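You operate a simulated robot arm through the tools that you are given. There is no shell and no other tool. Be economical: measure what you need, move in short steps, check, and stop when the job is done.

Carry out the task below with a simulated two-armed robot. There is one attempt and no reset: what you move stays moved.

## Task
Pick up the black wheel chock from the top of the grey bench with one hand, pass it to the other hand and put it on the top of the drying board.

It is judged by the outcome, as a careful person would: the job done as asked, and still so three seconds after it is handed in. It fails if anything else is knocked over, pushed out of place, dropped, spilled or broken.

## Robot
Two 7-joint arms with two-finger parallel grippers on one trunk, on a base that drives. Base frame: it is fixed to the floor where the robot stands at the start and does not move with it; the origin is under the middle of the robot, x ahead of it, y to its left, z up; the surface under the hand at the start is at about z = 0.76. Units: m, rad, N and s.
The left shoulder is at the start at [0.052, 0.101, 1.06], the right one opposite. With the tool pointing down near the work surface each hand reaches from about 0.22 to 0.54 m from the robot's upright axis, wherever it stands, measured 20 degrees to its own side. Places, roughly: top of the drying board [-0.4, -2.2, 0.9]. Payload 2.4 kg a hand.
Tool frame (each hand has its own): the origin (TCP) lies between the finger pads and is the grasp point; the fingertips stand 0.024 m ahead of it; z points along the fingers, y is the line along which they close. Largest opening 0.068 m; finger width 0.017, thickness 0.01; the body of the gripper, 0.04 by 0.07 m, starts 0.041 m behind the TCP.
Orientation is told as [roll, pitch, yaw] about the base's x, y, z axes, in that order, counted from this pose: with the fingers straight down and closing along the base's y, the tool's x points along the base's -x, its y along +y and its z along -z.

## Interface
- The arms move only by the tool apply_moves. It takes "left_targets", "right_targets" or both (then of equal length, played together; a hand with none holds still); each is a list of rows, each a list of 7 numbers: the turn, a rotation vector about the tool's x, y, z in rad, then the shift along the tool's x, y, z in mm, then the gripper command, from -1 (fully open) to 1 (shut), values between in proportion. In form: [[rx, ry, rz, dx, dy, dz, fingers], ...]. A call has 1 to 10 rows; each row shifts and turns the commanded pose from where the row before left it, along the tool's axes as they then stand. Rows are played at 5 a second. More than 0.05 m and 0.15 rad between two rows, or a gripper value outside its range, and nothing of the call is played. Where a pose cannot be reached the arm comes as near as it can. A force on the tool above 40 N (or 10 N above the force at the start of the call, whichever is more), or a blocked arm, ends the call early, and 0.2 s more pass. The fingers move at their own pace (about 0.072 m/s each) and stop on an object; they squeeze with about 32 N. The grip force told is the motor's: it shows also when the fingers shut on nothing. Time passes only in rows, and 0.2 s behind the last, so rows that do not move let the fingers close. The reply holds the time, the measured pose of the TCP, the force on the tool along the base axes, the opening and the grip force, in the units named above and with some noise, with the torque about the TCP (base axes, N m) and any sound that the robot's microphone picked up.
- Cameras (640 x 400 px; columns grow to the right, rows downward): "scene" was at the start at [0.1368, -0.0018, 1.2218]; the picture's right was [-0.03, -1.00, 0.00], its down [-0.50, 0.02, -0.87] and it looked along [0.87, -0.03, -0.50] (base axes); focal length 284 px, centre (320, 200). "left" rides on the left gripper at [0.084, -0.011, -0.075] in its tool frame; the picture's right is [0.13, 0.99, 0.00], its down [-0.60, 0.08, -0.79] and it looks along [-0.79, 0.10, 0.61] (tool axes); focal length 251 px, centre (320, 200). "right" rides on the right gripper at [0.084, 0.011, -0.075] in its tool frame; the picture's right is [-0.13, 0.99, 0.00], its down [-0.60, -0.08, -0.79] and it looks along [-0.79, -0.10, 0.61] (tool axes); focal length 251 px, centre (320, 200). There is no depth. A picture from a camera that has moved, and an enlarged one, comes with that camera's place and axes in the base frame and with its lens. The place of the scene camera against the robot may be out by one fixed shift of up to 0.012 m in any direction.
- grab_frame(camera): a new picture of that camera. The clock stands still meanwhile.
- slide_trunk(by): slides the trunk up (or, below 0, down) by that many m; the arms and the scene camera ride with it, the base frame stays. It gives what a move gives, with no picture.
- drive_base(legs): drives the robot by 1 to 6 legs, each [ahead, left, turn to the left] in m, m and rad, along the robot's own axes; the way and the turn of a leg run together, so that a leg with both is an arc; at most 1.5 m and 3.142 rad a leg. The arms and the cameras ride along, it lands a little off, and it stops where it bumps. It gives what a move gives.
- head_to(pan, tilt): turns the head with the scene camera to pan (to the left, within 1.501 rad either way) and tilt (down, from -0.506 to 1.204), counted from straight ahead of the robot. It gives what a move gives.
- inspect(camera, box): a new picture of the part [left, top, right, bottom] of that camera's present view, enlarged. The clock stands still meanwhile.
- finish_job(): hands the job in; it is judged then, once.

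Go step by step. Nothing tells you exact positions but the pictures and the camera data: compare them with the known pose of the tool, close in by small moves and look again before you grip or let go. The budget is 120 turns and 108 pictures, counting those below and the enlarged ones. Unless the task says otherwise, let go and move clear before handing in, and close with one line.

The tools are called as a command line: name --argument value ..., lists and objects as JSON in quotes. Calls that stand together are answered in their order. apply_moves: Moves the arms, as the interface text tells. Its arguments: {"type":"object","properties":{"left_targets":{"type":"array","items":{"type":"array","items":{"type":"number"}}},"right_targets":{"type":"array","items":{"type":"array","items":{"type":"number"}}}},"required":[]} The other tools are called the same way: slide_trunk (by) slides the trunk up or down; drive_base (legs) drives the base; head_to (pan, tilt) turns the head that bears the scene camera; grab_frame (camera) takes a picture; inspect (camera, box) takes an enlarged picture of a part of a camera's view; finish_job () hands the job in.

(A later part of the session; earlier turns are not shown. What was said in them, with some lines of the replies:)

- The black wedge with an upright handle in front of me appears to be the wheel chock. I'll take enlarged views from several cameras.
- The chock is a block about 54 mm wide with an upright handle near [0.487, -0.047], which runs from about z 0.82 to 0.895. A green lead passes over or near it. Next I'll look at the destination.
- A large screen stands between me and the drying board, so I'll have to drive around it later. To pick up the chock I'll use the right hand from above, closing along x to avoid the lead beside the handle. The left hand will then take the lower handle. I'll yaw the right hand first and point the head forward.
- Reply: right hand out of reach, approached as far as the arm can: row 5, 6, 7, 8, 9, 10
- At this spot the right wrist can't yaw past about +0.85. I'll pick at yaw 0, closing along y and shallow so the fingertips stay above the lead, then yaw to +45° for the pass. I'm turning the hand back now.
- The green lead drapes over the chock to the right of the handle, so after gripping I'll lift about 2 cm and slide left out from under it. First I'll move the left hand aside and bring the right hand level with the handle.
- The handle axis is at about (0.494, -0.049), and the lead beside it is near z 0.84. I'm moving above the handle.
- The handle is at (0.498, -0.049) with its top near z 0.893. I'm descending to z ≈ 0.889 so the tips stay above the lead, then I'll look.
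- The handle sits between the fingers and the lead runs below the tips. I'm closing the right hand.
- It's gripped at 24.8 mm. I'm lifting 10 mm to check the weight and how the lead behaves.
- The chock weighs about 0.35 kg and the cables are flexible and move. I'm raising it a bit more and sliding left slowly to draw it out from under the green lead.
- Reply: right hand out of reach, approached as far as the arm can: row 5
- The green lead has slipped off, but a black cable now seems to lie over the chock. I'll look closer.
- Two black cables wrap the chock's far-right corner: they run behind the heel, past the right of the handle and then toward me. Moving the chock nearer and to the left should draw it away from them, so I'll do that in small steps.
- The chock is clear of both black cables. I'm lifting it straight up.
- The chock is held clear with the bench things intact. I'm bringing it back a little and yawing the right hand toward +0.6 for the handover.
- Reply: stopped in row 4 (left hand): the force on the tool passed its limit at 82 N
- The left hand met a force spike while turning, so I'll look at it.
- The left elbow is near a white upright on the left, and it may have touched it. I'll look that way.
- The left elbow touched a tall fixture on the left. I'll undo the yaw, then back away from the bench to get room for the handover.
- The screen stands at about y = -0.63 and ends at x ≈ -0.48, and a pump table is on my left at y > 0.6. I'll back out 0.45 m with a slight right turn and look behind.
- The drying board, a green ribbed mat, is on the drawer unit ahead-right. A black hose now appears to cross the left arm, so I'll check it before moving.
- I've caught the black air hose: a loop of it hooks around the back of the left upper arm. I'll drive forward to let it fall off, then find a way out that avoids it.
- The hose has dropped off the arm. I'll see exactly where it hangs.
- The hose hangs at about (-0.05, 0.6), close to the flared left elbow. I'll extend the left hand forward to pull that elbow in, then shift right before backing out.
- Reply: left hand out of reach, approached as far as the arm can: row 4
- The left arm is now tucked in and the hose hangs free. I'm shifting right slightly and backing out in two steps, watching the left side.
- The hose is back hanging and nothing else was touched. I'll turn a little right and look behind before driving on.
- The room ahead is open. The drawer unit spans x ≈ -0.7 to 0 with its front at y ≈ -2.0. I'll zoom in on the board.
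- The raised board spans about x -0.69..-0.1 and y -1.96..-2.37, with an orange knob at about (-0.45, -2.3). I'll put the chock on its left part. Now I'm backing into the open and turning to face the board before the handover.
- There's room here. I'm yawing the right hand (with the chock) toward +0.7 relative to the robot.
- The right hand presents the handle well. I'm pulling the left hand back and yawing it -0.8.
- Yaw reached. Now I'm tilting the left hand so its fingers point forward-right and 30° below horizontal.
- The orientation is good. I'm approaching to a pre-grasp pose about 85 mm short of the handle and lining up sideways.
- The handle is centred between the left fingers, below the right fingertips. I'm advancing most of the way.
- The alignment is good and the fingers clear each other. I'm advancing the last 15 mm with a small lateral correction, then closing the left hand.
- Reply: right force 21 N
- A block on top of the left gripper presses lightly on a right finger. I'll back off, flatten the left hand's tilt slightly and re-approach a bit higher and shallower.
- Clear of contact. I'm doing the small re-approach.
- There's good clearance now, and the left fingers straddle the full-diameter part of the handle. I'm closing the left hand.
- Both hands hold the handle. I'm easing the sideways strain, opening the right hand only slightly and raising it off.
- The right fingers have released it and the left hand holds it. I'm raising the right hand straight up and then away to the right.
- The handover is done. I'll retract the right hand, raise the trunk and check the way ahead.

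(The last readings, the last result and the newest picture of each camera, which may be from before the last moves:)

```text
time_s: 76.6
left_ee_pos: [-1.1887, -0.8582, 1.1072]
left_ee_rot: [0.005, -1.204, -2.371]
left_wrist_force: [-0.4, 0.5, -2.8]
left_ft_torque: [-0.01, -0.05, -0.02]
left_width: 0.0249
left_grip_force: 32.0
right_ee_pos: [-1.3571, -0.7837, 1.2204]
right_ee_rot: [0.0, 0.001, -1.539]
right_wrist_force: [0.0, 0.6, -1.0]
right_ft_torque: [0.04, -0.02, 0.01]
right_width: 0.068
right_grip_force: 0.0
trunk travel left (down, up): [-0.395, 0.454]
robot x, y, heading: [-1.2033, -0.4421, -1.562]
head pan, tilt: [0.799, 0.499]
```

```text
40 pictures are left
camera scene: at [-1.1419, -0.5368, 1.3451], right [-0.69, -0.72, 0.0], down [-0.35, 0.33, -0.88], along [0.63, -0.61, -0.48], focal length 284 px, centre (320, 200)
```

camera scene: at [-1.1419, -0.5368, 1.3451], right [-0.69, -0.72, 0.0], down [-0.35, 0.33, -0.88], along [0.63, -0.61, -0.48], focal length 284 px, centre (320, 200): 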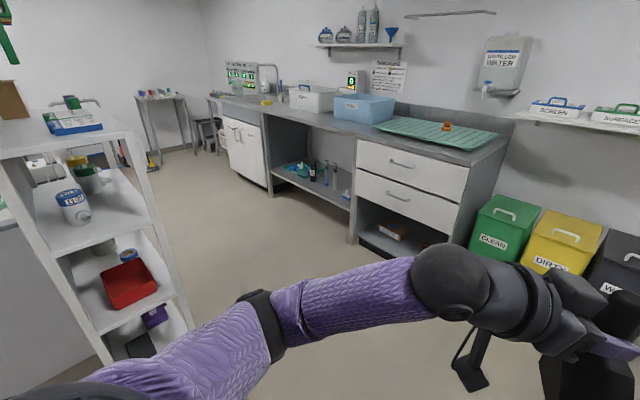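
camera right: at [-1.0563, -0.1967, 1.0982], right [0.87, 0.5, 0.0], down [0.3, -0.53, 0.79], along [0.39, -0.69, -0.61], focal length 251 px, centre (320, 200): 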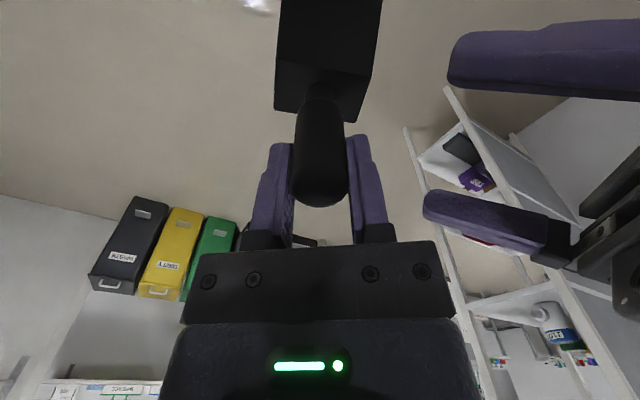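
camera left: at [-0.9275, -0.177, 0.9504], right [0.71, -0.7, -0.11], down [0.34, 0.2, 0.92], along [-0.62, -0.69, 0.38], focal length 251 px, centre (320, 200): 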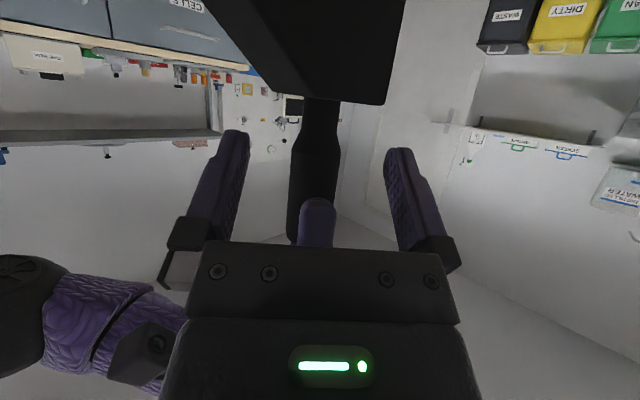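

The route is clear. I'm driving ahead past the shelf and then sideways in front of the board.

drive_base --legs '[[0.9, 0, 0], [0, 0.7, -0.01]]'

head_to --pan 0.1 --tilt 0.6

grab_frame --camera "scene"

```text
time_s: 84.8
left_ee_pos: [-0.4863, -1.7583, 1.108]
left_ee_rot: [0.003, -1.202, -2.385]
left_wrist_force: [0.1, 0.2, -3.2]
left_ft_torque: [0.04, -0.05, 0.0]
left_width: 0.0247
left_grip_force: 32.1
right_ee_pos: [-0.6553, -1.6821, 1.2201]
right_ee_rot: [-0.003, 0.0, -1.553]
right_wrist_force: [-0.9, 0.8, -0.5]
right_ft_torque: [0.0, 0.02, -0.01]
right_width: 0.068
right_grip_force: 0.2
trunk travel left (down, up): [-0.395, 0.454]
robot x, y, heading: [-0.4903, -1.3424, -1.574]
head pan, tilt: [0.799, 0.499]
```

```text
time_s: 85.9
left_ee_pos: [-0.4869, -1.7598, 1.1063]
left_ee_rot: [0.002, -1.202, -2.384]
left_wrist_force: [0.0, -0.1, -2.3]
left_ft_torque: [-0.04, -0.04, 0.0]
left_width: 0.0245
left_grip_force: 32.3
right_ee_pos: [-0.654, -1.6819, 1.2201]
right_ee_rot: [-0.002, 0.001, -1.552]
right_wrist_force: [0.3, -0.7, 0.0]
right_ft_torque: [0.0, 0.02, 0.0]
right_width: 0.068
right_grip_force: 0.0
trunk travel left (down, up): [-0.395, 0.454]
robot x, y, heading: [-0.4941, -1.3393, -1.574]
head pan, tilt: [0.099, 0.6]
```

```text
39 pictures are left
camera scene: at [-0.4923, -1.4612, 1.336], right [-1.0, -0.1, 0.0], down [-0.05, 0.56, -0.82], along [0.08, -0.82, -0.57], focal length 284 px, centre (320, 200)
```

scene: 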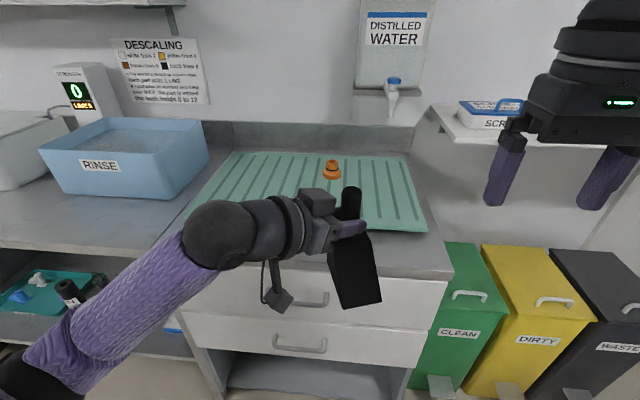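

The board runs from about x -0.70 to -0.105 and y -1.99 to -2.37, with the orange knob at (-0.456, -2.21). I plan to set the handle at about (-0.32, -2.11). I'm driving closer now.

drive_base --legs '[[0, 0.13, 0], [0.21, 0, 0]]'

grab_frame --camera "scene"

```text
time_s: 88.4
left_ee_pos: [-0.3566, -1.9692, 1.1067]
left_ee_rot: [0.001, -1.202, -2.385]
left_wrist_force: [0.4, -0.3, -3.4]
left_ft_torque: [-0.01, -0.02, 0.02]
left_width: 0.0246
left_grip_force: 31.8
right_ee_pos: [-0.5251, -1.8922, 1.2195]
right_ee_rot: [-0.003, -0.001, -1.551]
right_wrist_force: [-0.1, 0.1, 0.3]
right_ft_torque: [-0.01, 0.04, 0.01]
right_width: 0.0678
right_grip_force: 0.2
trunk travel left (down, up): [-0.395, 0.454]
robot x, y, heading: [-0.3647, -1.5555, -1.576]
head pan, tilt: [0.099, 0.6]
```

```text
38 pictures are left
camera scene: at [-0.3625, -1.6723, 1.3359], right [-1.0, -0.09, 0.0], down [-0.05, 0.56, -0.82], along [0.08, -0.82, -0.57], focal length 284 px, centre (320, 200)
```

scene: 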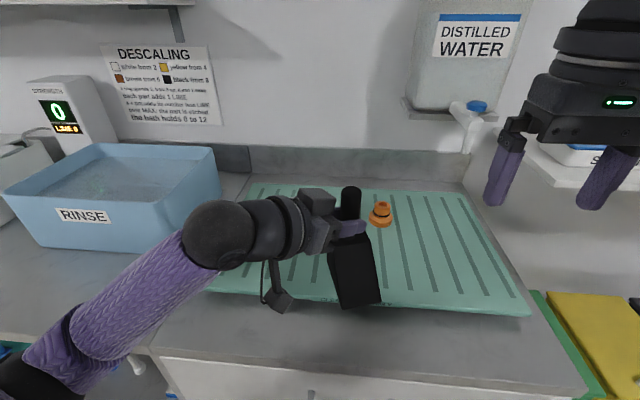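

I'm moving the left hand over the target spot at height.

apply_moves --left_targets '[[0, 0, 0, -5.3, 32, 13.6, 1], [0, 0, 0, -5.3, 32, 13.6, 1], [0, 0, 0, -5.3, 32, 13.6, 1], [0, 0, 0, -5.3, 32, 13.6, 1], [0, 0, 0, 0, 0, 0, 1]]'

grab_frame --camera "scene"

grab_frame --camera "right"

```text
time_s: 89.6
left_ee_pos: [-0.311, -2.1006, 1.1073]
left_ee_rot: [0.003, -1.204, -2.387]
left_wrist_force: [-0.2, 0.0, -3.2]
left_ft_torque: [-0.04, -0.06, -0.02]
left_width: 0.0245
left_grip_force: 31.6
right_ee_pos: [-0.524, -1.8923, 1.2194]
right_ee_rot: [-0.002, 0.0, -1.552]
right_wrist_force: [0.6, 0.6, 0.0]
right_ft_torque: [0.0, -0.05, -0.02]
right_width: 0.0681
right_grip_force: 0.0
trunk travel left (down, up): [-0.395, 0.454]
robot x, y, heading: [-0.36, -1.5531, -1.58]
head pan, tilt: [0.099, 0.6]
```

```text
37 pictures are left
camera scene: at [-0.3624, -1.6717, 1.336], right [-1.0, -0.09, 0.0], down [-0.05, 0.56, -0.82], along [0.08, -0.82, -0.57], focal length 284 px, centre (320, 200)
```

scene: 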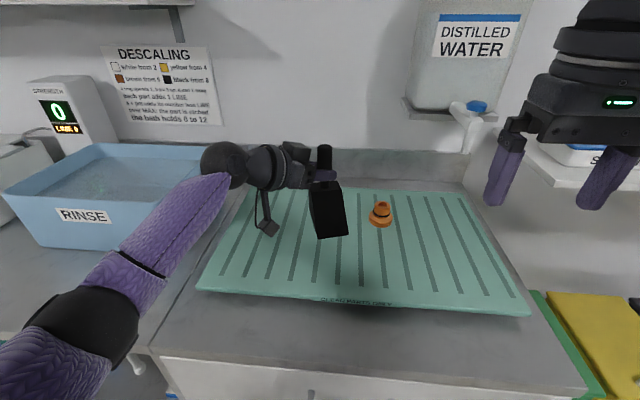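

```text
36 pictures are left
camera right: at [-0.5137, -1.8076, 1.2952], right [0.99, -0.11, 0.0], down [-0.07, -0.61, 0.79], along [-0.09, -0.79, -0.61], focal length 251 px, centre (320, 200)
```

right: 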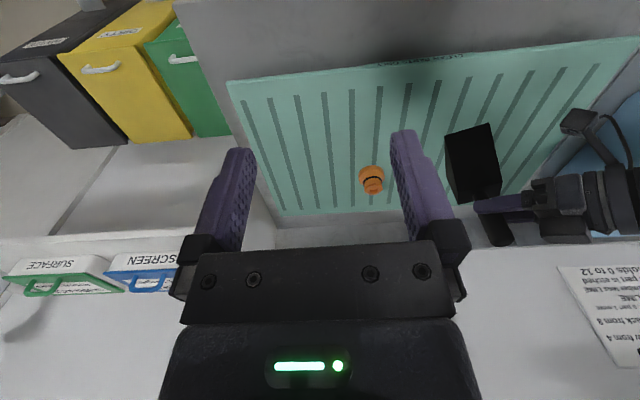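

The chock is over the target, but the left elbow is low and near the counter edge. I'll raise the trunk and lower the hand with the arm so the elbow stays high.

slide_trunk --by 0.15

apply_moves --left_targets '[[0, 0, 0, 28, 0, 10.8, 1], [0, 0, 0, 28, 0, 10.8, 1], [0, 0, 0, 28, 0, 10.8, 1], [0, 0, 0, 28, 0, 10.8, 1], [0, 0, 0, 28, 0, 10.8, 1], [0, 0, 0, 0, 0, 0, 1]]'

grab_frame --camera "scene"

```text
time_s: 91.3
left_ee_pos: [-0.3107, -2.1026, 1.2573]
left_ee_rot: [0.004, -1.203, -2.386]
left_wrist_force: [-0.5, 0.3, -2.7]
left_ft_torque: [-0.01, -0.01, -0.02]
left_width: 0.0246
left_grip_force: 31.7
right_ee_pos: [-0.5252, -1.8913, 1.3706]
right_ee_rot: [-0.003, 0.0, -1.552]
right_wrist_force: [-0.7, -0.3, 0.1]
right_ft_torque: [0.02, 0.0, -0.04]
right_width: 0.0677
right_grip_force: 0.0
trunk travel left (down, up): [-0.545, 0.304]
robot x, y, heading: [-0.3638, -1.5512, -1.574]
head pan, tilt: [0.099, 0.6]
```

```text
time_s: 92.7
left_ee_pos: [-0.3104, -2.1006, 1.1069]
left_ee_rot: [0.003, -1.202, -2.383]
left_wrist_force: [-0.5, -0.3, -2.9]
left_ft_torque: [-0.04, -0.1, 0.0]
left_width: 0.0247
left_grip_force: 32.0
right_ee_pos: [-0.5249, -1.8931, 1.3713]
right_ee_rot: [-0.001, 0.001, -1.552]
right_wrist_force: [0.1, -0.1, -0.8]
right_ft_torque: [0.0, 0.01, 0.0]
right_width: 0.0676
right_grip_force: 0.1
trunk travel left (down, up): [-0.545, 0.304]
robot x, y, heading: [-0.3624, -1.5502, -1.572]
head pan, tilt: [0.099, 0.6]
```

```text
35 pictures are left
camera scene: at [-0.3623, -1.6564, 1.4867], right [-1.0, -0.09, 0.0], down [-0.05, 0.56, -0.82], along [0.08, -0.82, -0.57], focal length 284 px, centre (320, 200)
```

scene: 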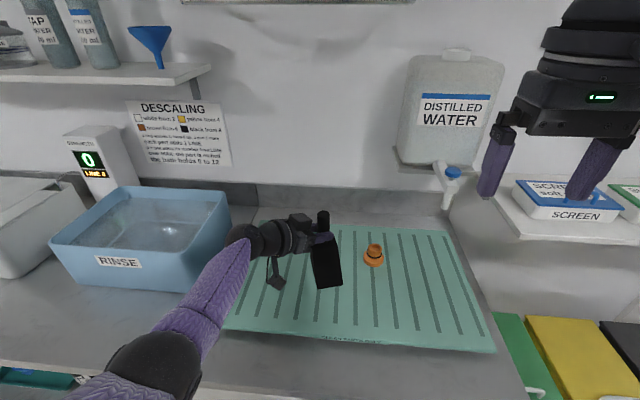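

The elbow is higher now (about z 1.03). I'll repeat once more for margin and then start descending.

slide_trunk --by 0.12

apply_moves --left_targets '[[0, 0, 0, 28, 0, 10.8, 1], [0, 0, 0, 28, 0, 10.8, 1], [0, 0, 0, 28, 0, 10.8, 1], [0, 0, 0, 28, 0, 10.8, 1], [0, 0, 0, 28, 0, 10.8, 1], [0, 0, 0, 18.7, 0, 7.2, 1], [0, 0, 0, 0, 0, 0, 1]]'

grab_frame --camera "scene"

```text
time_s: 94.2
left_ee_pos: [-0.3097, -2.102, 1.2283]
left_ee_rot: [0.002, -1.202, -2.384]
left_wrist_force: [-0.1, -0.5, -2.7]
left_ft_torque: [0.01, 0.0, 0.0]
left_width: 0.0245
left_grip_force: 32.5
right_ee_pos: [-0.525, -1.8927, 1.4907]
right_ee_rot: [-0.003, 0.0, -1.553]
right_wrist_force: [0.4, -0.5, -0.1]
right_ft_torque: [0.02, -0.02, -0.01]
right_width: 0.0681
right_grip_force: 0.1
trunk travel left (down, up): [-0.665, 0.184]
robot x, y, heading: [-0.3624, -1.5537, -1.58]
head pan, tilt: [0.099, 0.6]
```

```text
time_s: 95.8
left_ee_pos: [-0.3553, -2.0474, 1.1157]
left_ee_rot: [0.001, -1.202, -2.384]
left_wrist_force: [0.1, -0.3, -2.7]
left_ft_torque: [-0.03, -0.02, 0.01]
left_width: 0.0245
left_grip_force: 31.7
left hand out of reach, approached as far as the arm can: row 2, 3, 4, 5, 6
right_ee_pos: [-0.5245, -1.8923, 1.4898]
right_ee_rot: [-0.002, 0.001, -1.55]
right_wrist_force: [0.4, 0.5, -0.4]
right_ft_torque: [0.0, -0.01, 0.0]
right_width: 0.068
right_grip_force: 0.0
trunk travel left (down, up): [-0.665, 0.184]
robot x, y, heading: [-0.3623, -1.5523, -1.575]
head pan, tilt: [0.099, 0.6]
```

```text
34 pictures are left
camera scene: at [-0.3623, -1.6515, 1.6068], right [-1.0, -0.09, 0.0], down [-0.05, 0.56, -0.82], along [0.08, -0.82, -0.57], focal length 284 px, centre (320, 200)
```

scene: 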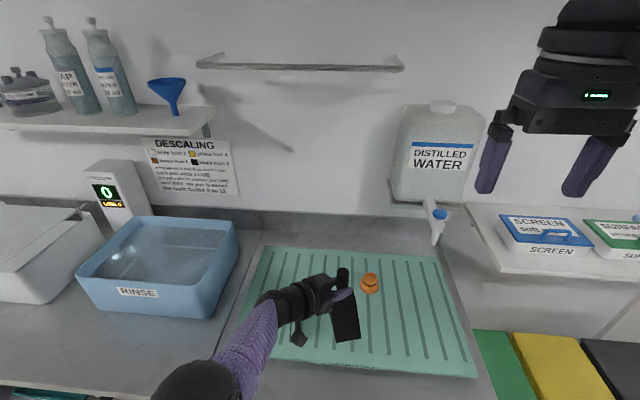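

This is at the reach limit. Pointing the hand more straight ahead would keep the elbow behind the counter edge and shorten the reach, so I'll raise it, lower the trunk back and yaw the left hand by +0.6.

apply_moves --left_targets '[[0, 0, 0, -28, 0, -10.8, 1], [0, 0, 0, -28, 0, -10.8, 1], [0, 0, 0, -28, 0, -10.8, 1], [0, 0, 0, -28, 0, -10.8, 1], [0, 0, 0, 0, 0, 0, 1]]'

slide_trunk --by -0.12

apply_moves --left_targets '[[-0.112, 0, -0.0433, 0, 0, 0, 1], [-0.112, 0, -0.0433, 0, 0, 0, 1], [-0.112, 0, -0.0433, 0, 0, 0, 1], [-0.112, 0, -0.0433, 0, 0, 0, 1], [-0.112, 0, -0.0433, 0, 0, 0, 1], [0, 0, 0, 0, 0, 0, 1]]'

grab_frame --camera "scene"

```text
time_s: 97.0
left_ee_pos: [-0.3559, -2.047, 1.2337]
left_ee_rot: [0.003, -1.203, -2.386]
left_wrist_force: [0.1, 0.1, -3.4]
left_ft_torque: [-0.03, -0.06, 0.01]
left_width: 0.0246
left_grip_force: 32.2
right_ee_pos: [-0.5255, -1.8922, 1.4898]
right_ee_rot: [-0.002, 0.001, -1.55]
right_wrist_force: [0.0, -0.2, 0.9]
right_ft_torque: [0.0, -0.04, -0.01]
right_width: 0.068
right_grip_force: 0.1
trunk travel left (down, up): [-0.665, 0.184]
robot x, y, heading: [-0.3623, -1.5517, -1.579]
head pan, tilt: [0.099, 0.6]
```

```text
time_s: 98.5
left_ee_pos: [-0.3539, -2.0458, 1.1148]
left_ee_rot: [0.004, -1.203, -2.387]
left_wrist_force: [-0.3, 0.3, -3.0]
left_ft_torque: [0.01, -0.01, 0.01]
left_width: 0.0243
left_grip_force: 31.8
right_ee_pos: [-0.5241, -1.8914, 1.3705]
right_ee_rot: [-0.002, -0.001, -1.552]
right_wrist_force: [0.7, -0.8, -0.2]
right_ft_torque: [-0.01, -0.02, -0.02]
right_width: 0.068
right_grip_force: 0.0
trunk travel left (down, up): [-0.545, 0.304]
robot x, y, heading: [-0.3618, -1.5522, -1.575]
head pan, tilt: [0.099, 0.6]
```

```text
time_s: 99.9
left_ee_pos: [-0.354, -2.0472, 1.1163]
left_ee_rot: [-0.001, -1.203, -1.78]
left_wrist_force: [-0.2, -0.1, -2.9]
left_ft_torque: [0.01, -0.01, -0.03]
left_width: 0.0242
left_grip_force: 32.7
right_ee_pos: [-0.5244, -1.8919, 1.3701]
right_ee_rot: [-0.002, -0.001, -1.553]
right_wrist_force: [0.5, -0.8, -0.7]
right_ft_torque: [0.03, 0.0, 0.01]
right_width: 0.068
right_grip_force: 0.0
trunk travel left (down, up): [-0.545, 0.304]
robot x, y, heading: [-0.361, -1.5506, -1.578]
head pan, tilt: [0.099, 0.6]
```

```text
33 pictures are left
camera scene: at [-0.3622, -1.6564, 1.4867], right [-1.0, -0.09, 0.0], down [-0.05, 0.56, -0.82], along [0.08, -0.82, -0.57], focal length 284 px, centre (320, 200)
```

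scene: 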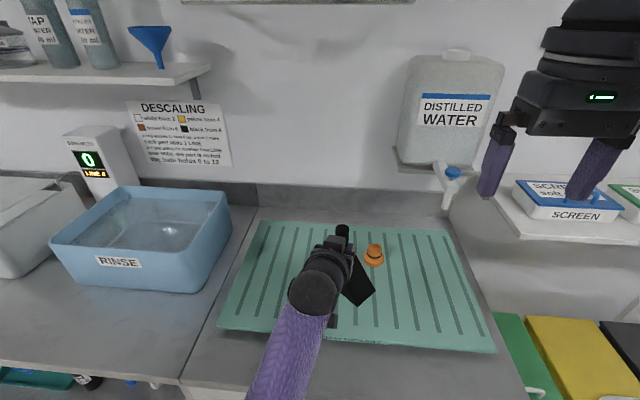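

The forearm now comes from behind. I'll tilt the head down to check the elbow against the counter edge.

head_to --pan 0.3 --tilt 1.15

grab_frame --camera "scene"

```text
time_s: 100.9
left_ee_pos: [-0.3549, -2.0478, 1.1144]
left_ee_rot: [0.001, -1.202, -1.786]
left_wrist_force: [-0.3, 0.4, -3.0]
left_ft_torque: [0.0, -0.11, 0.06]
left_width: 0.0245
left_grip_force: 31.8
right_ee_pos: [-0.5258, -1.8909, 1.3692]
right_ee_rot: [-0.002, 0.001, -1.55]
right_wrist_force: [-0.4, -0.4, 0.1]
right_ft_torque: [0.01, 0.0, -0.01]
right_width: 0.0681
right_grip_force: 0.0
trunk travel left (down, up): [-0.545, 0.304]
robot x, y, heading: [-0.3616, -1.5529, -1.575]
head pan, tilt: [0.3, 1.15]
```

```text
32 pictures are left
camera scene: at [-0.3535, -1.6254, 1.445], right [-0.96, -0.29, 0.0], down [-0.27, 0.87, -0.41], along [0.12, -0.39, -0.91], focal length 284 px, centre (320, 200)
```

scene: 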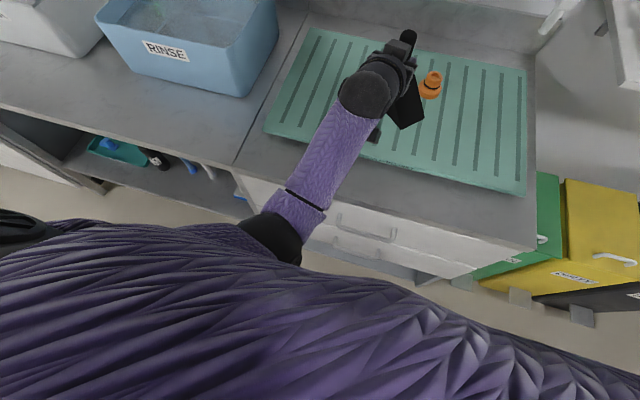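

The elbow sits about 0.1 m in front of the counter edge, so a straight trunk descent is safe. I'm moving 20 mm forward, then lowering the trunk by 0.09 and looking.

apply_moves --left_targets '[[0, 0, 0, -7, 4, 18, 1], [0, 0, 0, 0, 0, 0, 1]]'

slide_trunk --by -0.09

head_to --pan 0.0 --tilt 0.75

grab_frame --camera "scene"

grab_frame --camera "left"

grab_frame --camera "right"

```text
time_s: 101.5
left_ee_pos: [-0.3553, -2.0668, 1.1161]
left_ee_rot: [0.001, -1.202, -1.779]
left_wrist_force: [-0.4, 0.4, -2.7]
left_ft_torque: [0.02, -0.05, -0.02]
left_width: 0.0247
left_grip_force: 32.3
right_ee_pos: [-0.5248, -1.8914, 1.3707]
right_ee_rot: [-0.002, 0.0, -1.552]
right_wrist_force: [0.3, 0.7, -0.3]
right_ft_torque: [-0.01, -0.04, -0.01]
right_width: 0.0681
right_grip_force: 0.0
trunk travel left (down, up): [-0.545, 0.304]
robot x, y, heading: [-0.3601, -1.5534, -1.574]
head pan, tilt: [0.3, 1.15]
```

```text
time_s: 102.8
left_ee_pos: [-0.3553, -2.0657, 1.0253]
left_ee_rot: [0.0, -1.202, -1.785]
left_wrist_force: [-0.2, -0.3, -3.9]
left_ft_torque: [-0.01, -0.03, 0.0]
left_width: 0.0247
left_grip_force: 32.0
right_ee_pos: [-0.5253, -1.8914, 1.2806]
right_ee_rot: [-0.002, 0.0, -1.551]
right_wrist_force: [-0.7, 0.4, -0.2]
right_ft_torque: [0.01, 0.0, 0.02]
right_width: 0.0679
right_grip_force: 0.0
trunk travel left (down, up): [-0.455, 0.394]
robot x, y, heading: [-0.3671, -1.5564, -1.577]
head pan, tilt: [0.3, 1.15]
```

```text
time_s: 103.6
left_ee_pos: [-0.3564, -2.0661, 1.0253]
left_ee_rot: [0.002, -1.203, -1.784]
left_wrist_force: [1.0, -0.6, -3.4]
left_ft_torque: [0.02, -0.01, 0.02]
left_width: 0.0247
left_grip_force: 32.2
right_ee_pos: [-0.5252, -1.8931, 1.2803]
right_ee_rot: [-0.001, -0.001, -1.552]
right_wrist_force: [-0.1, 0.2, 0.0]
right_ft_torque: [-0.01, 0.0, -0.03]
right_width: 0.0682
right_grip_force: 0.0
trunk travel left (down, up): [-0.455, 0.394]
robot x, y, heading: [-0.3616, -1.551, -1.574]
head pan, tilt: [0.0, 0.75]
```

```text
31 pictures are left
camera scene: at [-0.3712, -1.659, 1.3834], right [-1.0, 0.0, 0.0], down [0.0, 0.68, -0.73], along [0.0, -0.73, -0.68], focal length 284 px, centre (320, 200)
```

scene: 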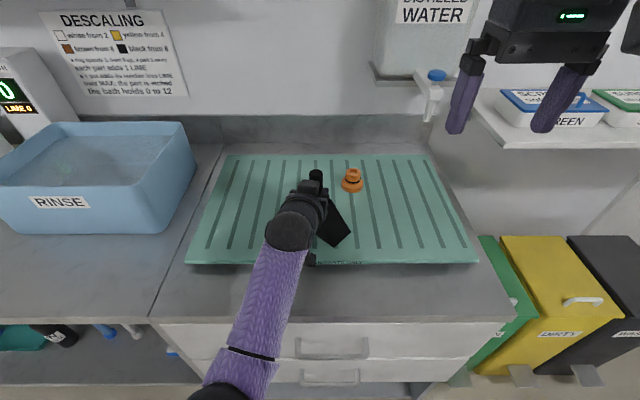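

```text
30 pictures are left
camera left: at [-0.3453, -1.9673, 0.9721], right [0.98, -0.16, -0.12], down [0.19, 0.49, 0.85], along [-0.08, -0.85, 0.51], focal length 251 px, centre (320, 200)
```

left: 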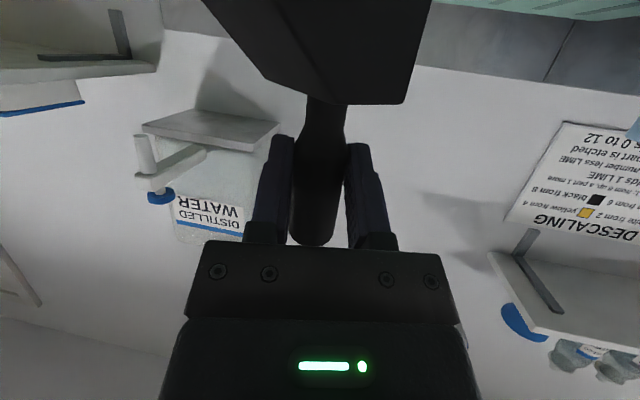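

```text
29 pictures are left
camera right: at [-0.5138, -1.8076, 1.3552], right [0.99, -0.11, 0.0], down [-0.07, -0.61, 0.79], along [-0.09, -0.79, -0.61], focal length 251 px, centre (320, 200)
```

right: 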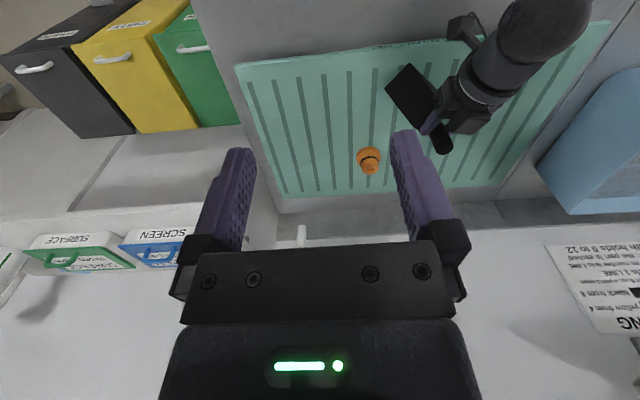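

I'll zoom in on the chock from the right camera and the scene camera to check its exact orientation and footprint.

inspect --camera "right" --box '[340, 20, 540, 180]'

inspect --camera "scene" --box '[240, 140, 400, 280]'

```text
2.50 times, centred on (440, 100) of right
camera zoom: at [-0.5138, -1.8076, 1.3552], right [0.99, -0.11, 0.0], down [-0.07, -0.61, 0.79], along [-0.09, -0.79, -0.61], focal length 629 px, centre (20, 450)
```

zoom: 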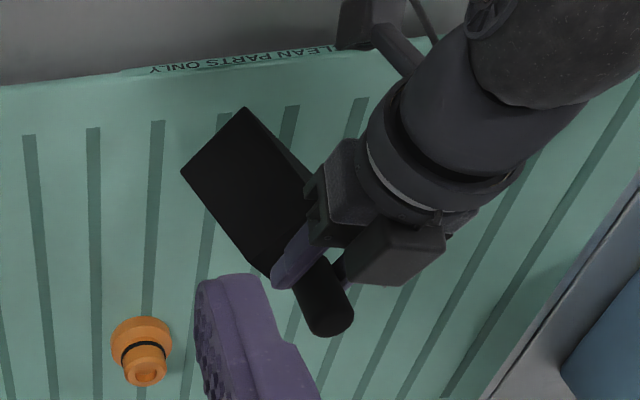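

```text
2.86 times, centred on (320, 210) of scene
camera zoom: at [-0.3712, -1.659, 1.3834], right [-1.0, 0.0, 0.0], down [0.0, 0.68, -0.73], along [0.0, -0.73, -0.68], focal length 811 px, centre (320, 171)
```

zoom: 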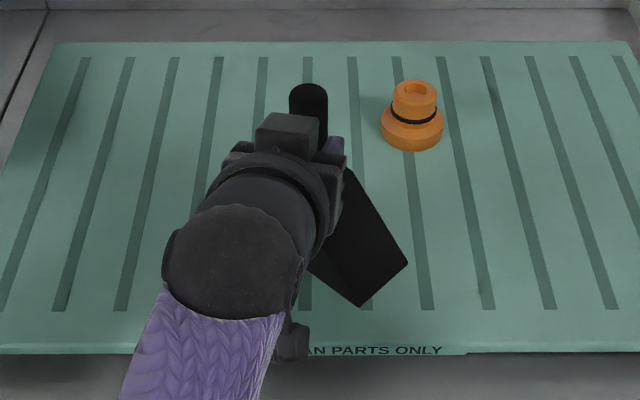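

The chock's nose points diagonally toward the front-right and its front corner is only about 1 cm inside the board edge. I'm moving 25 mm further forward, then lowering 20 mm.

apply_moves --left_targets '[[0, 0, 0, -9, 5, 23, 1], [0, 0, 0, 9.3, 0, 3.6, 1], [0, 0, 0, 9.3, 0, 3.6, 1], [0, 0, 0, 0, 0, 0, 1]]'

inspect --camera "scene" --box '[240, 140, 400, 280]'

inspect --camera "right" --box '[340, 20, 540, 180]'

```text
time_s: 104.6
left_ee_pos: [-0.3539, -2.0931, 1.0062]
left_ee_rot: [0.0, -1.205, -1.782]
left_wrist_force: [-0.8, -1.4, 1.8]
left_ft_torque: [0.17, 0.2, 0.12]
left_width: 0.0243
left_grip_force: 32.1
right_ee_pos: [-0.525, -1.8925, 1.2803]
right_ee_rot: [-0.002, 0.001, -1.553]
right_wrist_force: [0.5, 1.0, -0.6]
right_ft_torque: [-0.01, -0.01, -0.01]
right_width: 0.0681
right_grip_force: 0.0
trunk travel left (down, up): [-0.455, 0.394]
robot x, y, heading: [-0.3649, -1.5544, -1.572]
head pan, tilt: [0.0, 0.75]
```

```text
2.86 times, centred on (320, 210) of scene
camera zoom: at [-0.3713, -1.6588, 1.3835], right [-1.0, 0.0, 0.0], down [0.0, 0.68, -0.73], along [0.0, -0.73, -0.68], focal length 811 px, centre (320, 171)
```

zoom: 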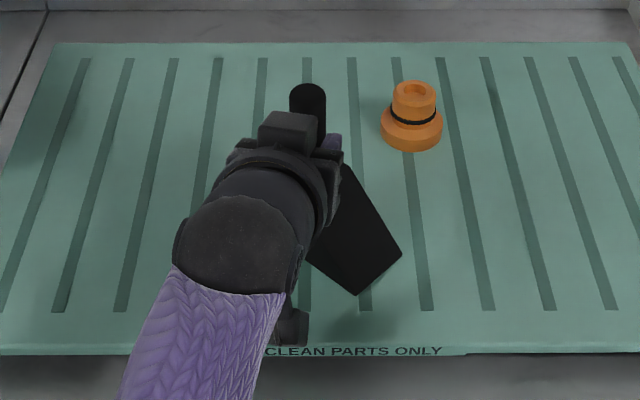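

```text
2.50 times, centred on (440, 100) of right
camera zoom: at [-0.5139, -1.8074, 1.3553], right [0.99, -0.11, 0.0], down [-0.07, -0.61, 0.79], along [-0.09, -0.79, -0.61], focal length 629 px, centre (20, 450)
```

zoom: 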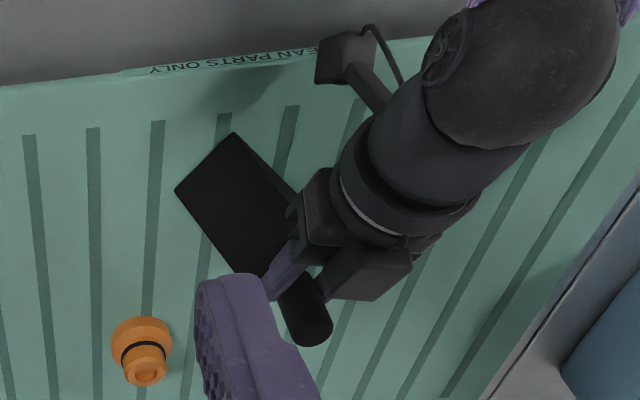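

First contact shows: the wrist load went from -3.4 to +1.8 N. I'm checking seating from the left camera before pressing further.

grab_frame --camera "left"

apply_moves --left_targets '[[0, 0, 0, 1.8, 0, 0.7, 1], [0, 0, 0, 0, 0, 0, 1]]'

```text
24 pictures are left
camera left: at [-0.3449, -1.9931, 0.9533], right [0.98, -0.16, -0.12], down [0.19, 0.5, 0.85], along [-0.08, -0.85, 0.52], focal length 251 px, centre (320, 200)
```

left: 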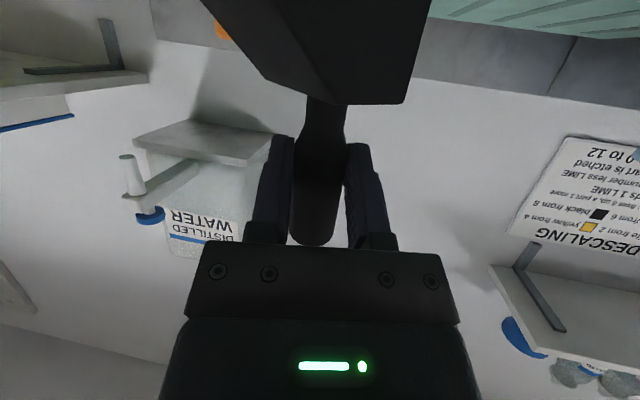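

```text
time_s: 105.2
left_ee_pos: [-0.3545, -2.0923, 1.0072]
left_ee_rot: [0.003, -1.208, -1.783]
left_wrist_force: [0.7, -4.2, 16.8]
left_ft_torque: [0.33, 0.05, 0.25]
left_width: 0.0243
left_grip_force: 32.3
right_ee_pos: [-0.5247, -1.8912, 1.28]
right_ee_rot: [0.0, -0.001, -1.553]
right_wrist_force: [-0.8, 0.8, 0.3]
right_ft_torque: [0.0, 0.05, 0.01]
right_width: 0.0678
right_grip_force: 0.1
trunk travel left (down, up): [-0.455, 0.394]
robot x, y, heading: [-0.3659, -1.5541, -1.574]
head pan, tilt: [0.0, 0.75]
```

The force is firm with only a small torque, so the chock sits flat. I'm easing off slightly and opening the left hand.

apply_moves --left_targets '[[0, 0, 0, -1.5, 0, -0.6, 1], [0, 0, 0, 0, 0, 0, 0.2], [0, 0, 0, 0, 0, 0, -0.3], [0, 0, 0, 0, 0, 0, -0.8], [0, 0, 0, 0, 0, 0, -0.8]]'

inspect --camera "right" --box '[340, 20, 540, 180]'

grab_frame --camera "left"

```text
time_s: 106.4
left_ee_pos: [-0.3549, -2.0919, 1.0059]
left_ee_rot: [0.002, -1.2, -1.783]
left_wrist_force: [0.1, -0.5, 0.1]
left_ft_torque: [0.0, 0.04, 0.02]
left_width: 0.0611
left_grip_force: 0.0
right_ee_pos: [-0.5247, -1.8924, 1.2808]
right_ee_rot: [-0.001, -0.001, -1.551]
right_wrist_force: [-0.9, -0.8, 0.3]
right_ft_torque: [0.03, 0.03, 0.02]
right_width: 0.0679
right_grip_force: 0.1
trunk travel left (down, up): [-0.455, 0.394]
robot x, y, heading: [-0.358, -1.5518, -1.576]
head pan, tilt: [0.0, 0.75]
```

```text
2.50 times, centred on (440, 100) of right
camera zoom: at [-0.5139, -1.8073, 1.3552], right [0.99, -0.11, 0.0], down [-0.07, -0.61, 0.79], along [-0.09, -0.79, -0.61], focal length 629 px, centre (20, 450)
```

zoom: 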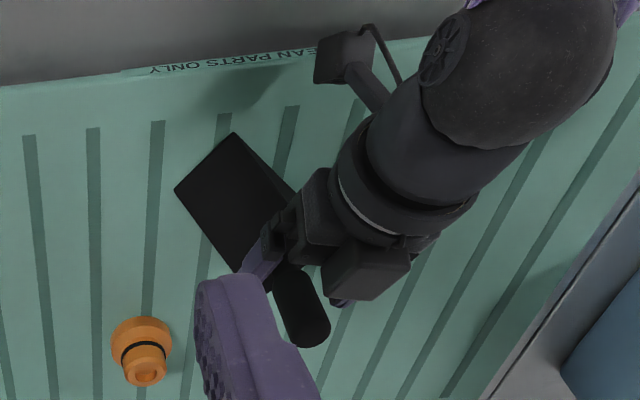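

```text
22 pictures are left
camera left: at [-0.3453, -1.9932, 0.9524], right [0.98, -0.16, -0.12], down [0.19, 0.49, 0.85], along [-0.08, -0.85, 0.51], focal length 251 px, centre (320, 200)
```

left: 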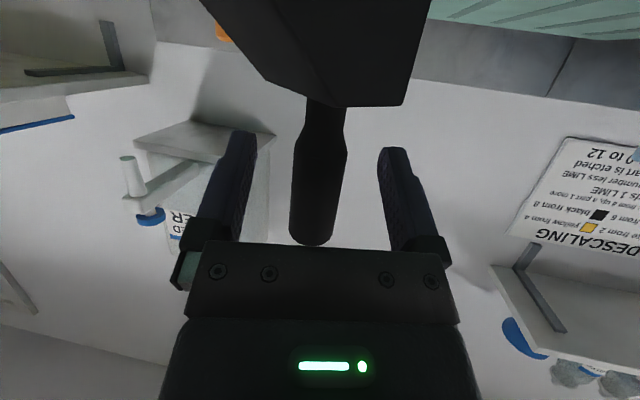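

It's released and standing on its own. I'm backing the left hand away along its fingers.

apply_moves --left_targets '[[0, 0, 0, 0, 0, -12, -0.8], [0, 0, 0, 0, 0, -15, -0.8], [0, 0, 0, 0, 0, -20, -0.8], [0, 0, 0, -5, 0, -20, -0.8], [0, 0, 0, -15, 0, -20, -0.8], [0, 0, 0, -20, 0, -10, -0.8], [0, 0, 0, -20, 0, 0, -0.8]]'

grab_frame --camera "scene"

inspect --camera "right" --box '[340, 20, 540, 180]'

```text
time_s: 108.0
left_ee_pos: [-0.3404, -2.0229, 1.0969]
left_ee_rot: [0.0, -1.203, -1.783]
left_wrist_force: [-0.4, 0.0, 0.8]
left_ft_torque: [0.01, -0.03, 0.01]
left_width: 0.061
left_grip_force: 0.0
right_ee_pos: [-0.5247, -1.8918, 1.2799]
right_ee_rot: [-0.003, 0.001, -1.551]
right_wrist_force: [0.1, -0.1, 0.1]
right_ft_torque: [-0.02, -0.04, 0.03]
right_width: 0.0678
right_grip_force: 0.1
trunk travel left (down, up): [-0.455, 0.394]
robot x, y, heading: [-0.3632, -1.5489, -1.578]
head pan, tilt: [0.0, 0.75]
```

```text
21 pictures are left
camera scene: at [-0.3713, -1.6588, 1.3835], right [-1.0, 0.0, 0.0], down [0.0, 0.68, -0.73], along [0.0, -0.73, -0.68], focal length 284 px, centre (320, 200)
```

scene: 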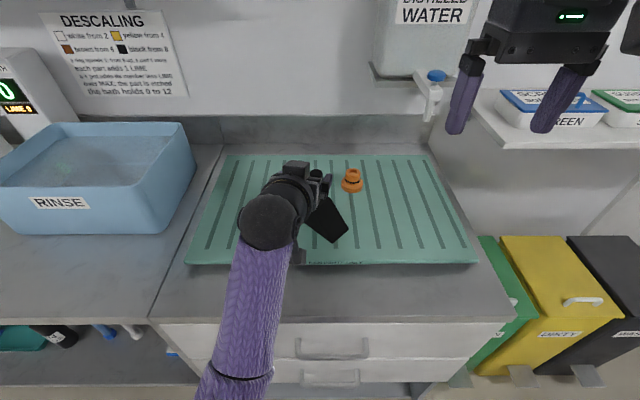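

```text
2.50 times, centred on (440, 100) of right
camera zoom: at [-0.5139, -1.8074, 1.3552], right [0.99, -0.11, 0.0], down [-0.07, -0.61, 0.79], along [-0.09, -0.79, -0.61], focal length 629 px, centre (20, 450)
```

zoom: 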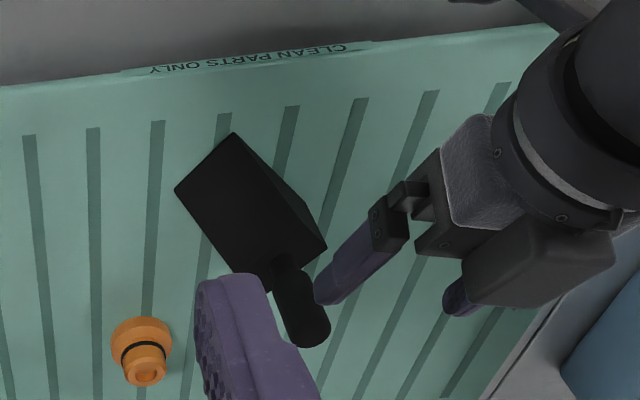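

The chock stands flat on the board, untouched. I'm raising the trunk a little, reversing clear and taking a last look.

slide_trunk --by 0.08

drive_base --legs '[[-0.25, 0, 0]]'

grab_frame --camera "scene"

head_to --pan 0.0 --tilt 0.45

grab_frame --camera "scene"

```text
time_s: 109.2
left_ee_pos: [-0.3404, -2.0247, 1.176]
left_ee_rot: [0.002, -1.202, -1.784]
left_wrist_force: [-0.6, 0.0, -0.2]
left_ft_torque: [0.0, 0.02, 0.0]
left_width: 0.0611
left_grip_force: 0.1
right_ee_pos: [-0.5242, -1.8916, 1.3599]
right_ee_rot: [-0.002, 0.0, -1.55]
right_wrist_force: [-0.5, 0.0, 0.2]
right_ft_torque: [0.01, 0.01, 0.02]
right_width: 0.0679
right_grip_force: 0.0
trunk travel left (down, up): [-0.535, 0.314]
robot x, y, heading: [-0.3618, -1.552, -1.576]
head pan, tilt: [0.0, 0.75]
```

```text
time_s: 111.0
left_ee_pos: [-0.3375, -1.7746, 1.1771]
left_ee_rot: [0.001, -1.205, -1.777]
left_wrist_force: [-1.0, 1.2, -0.3]
left_ft_torque: [-0.02, 0.02, 0.01]
left_width: 0.0612
left_grip_force: 0.0
right_ee_pos: [-0.5226, -1.6446, 1.3595]
right_ee_rot: [0.0, 0.001, -1.542]
right_wrist_force: [0.1, 0.6, -0.2]
right_ft_torque: [-0.01, -0.01, 0.01]
right_width: 0.068
right_grip_force: 0.2
trunk travel left (down, up): [-0.535, 0.314]
robot x, y, heading: [-0.3614, -1.3039, -1.565]
head pan, tilt: [0.0, 0.75]
```

```text
19 pictures are left
camera scene: at [-0.3702, -1.4026, 1.4639], right [-1.0, 0.0, 0.0], down [0.0, 0.68, -0.73], along [0.0, -0.73, -0.68], focal length 284 px, centre (320, 200)
```

scene: 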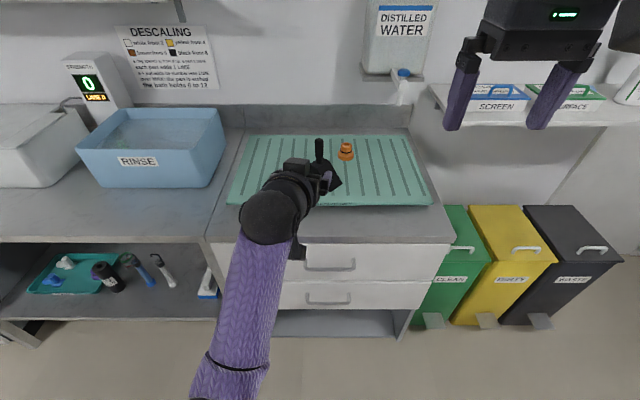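

```text
time_s: 111.8
left_ee_pos: [-0.3367, -1.7764, 1.1776]
left_ee_rot: [0.001, -1.203, -1.775]
left_wrist_force: [-0.3, 0.2, 0.4]
left_ft_torque: [0.0, -0.01, -0.01]
left_width: 0.0615
left_grip_force: 0.1
right_ee_pos: [-0.5227, -1.6454, 1.3597]
right_ee_rot: [-0.002, -0.001, -1.544]
right_wrist_force: [0.3, 0.1, -0.1]
right_ft_torque: [0.01, 0.01, -0.01]
right_width: 0.068
right_grip_force: 0.1
trunk travel left (down, up): [-0.535, 0.314]
robot x, y, heading: [-0.3618, -1.304, -1.566]
head pan, tilt: [0.0, 0.45]
```

```text
18 pictures are left
camera scene: at [-0.3702, -1.4126, 1.4902], right [-1.0, 0.0, 0.0], down [0.0, 0.44, -0.9], along [0.0, -0.9, -0.44], focal length 284 px, centre (320, 200)
```

scene: 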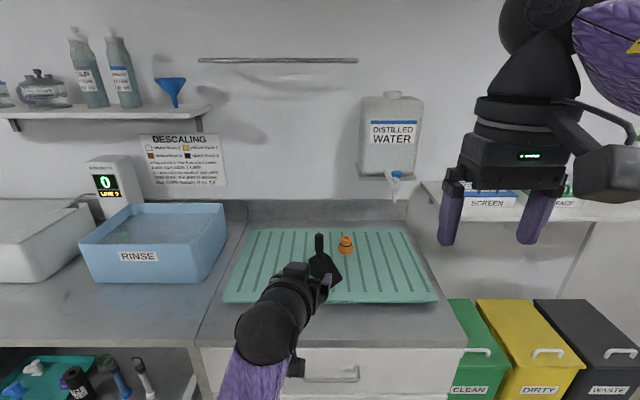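

The chock is standing on the drying board with the orange knob undisturbed, and both hands are clear. I'm handing in.

finish_job

```text
The job is handed in.
```

The wheel chock was picked up with the right hand, passed to the left and set upright on top of the drying board. On the way, the left elbow bumped a tall fixture, the left arm briefly snagged the air hose (freed, now hanging again), and some bench cables shifted; nothing else looked out of place in the pictures I took.
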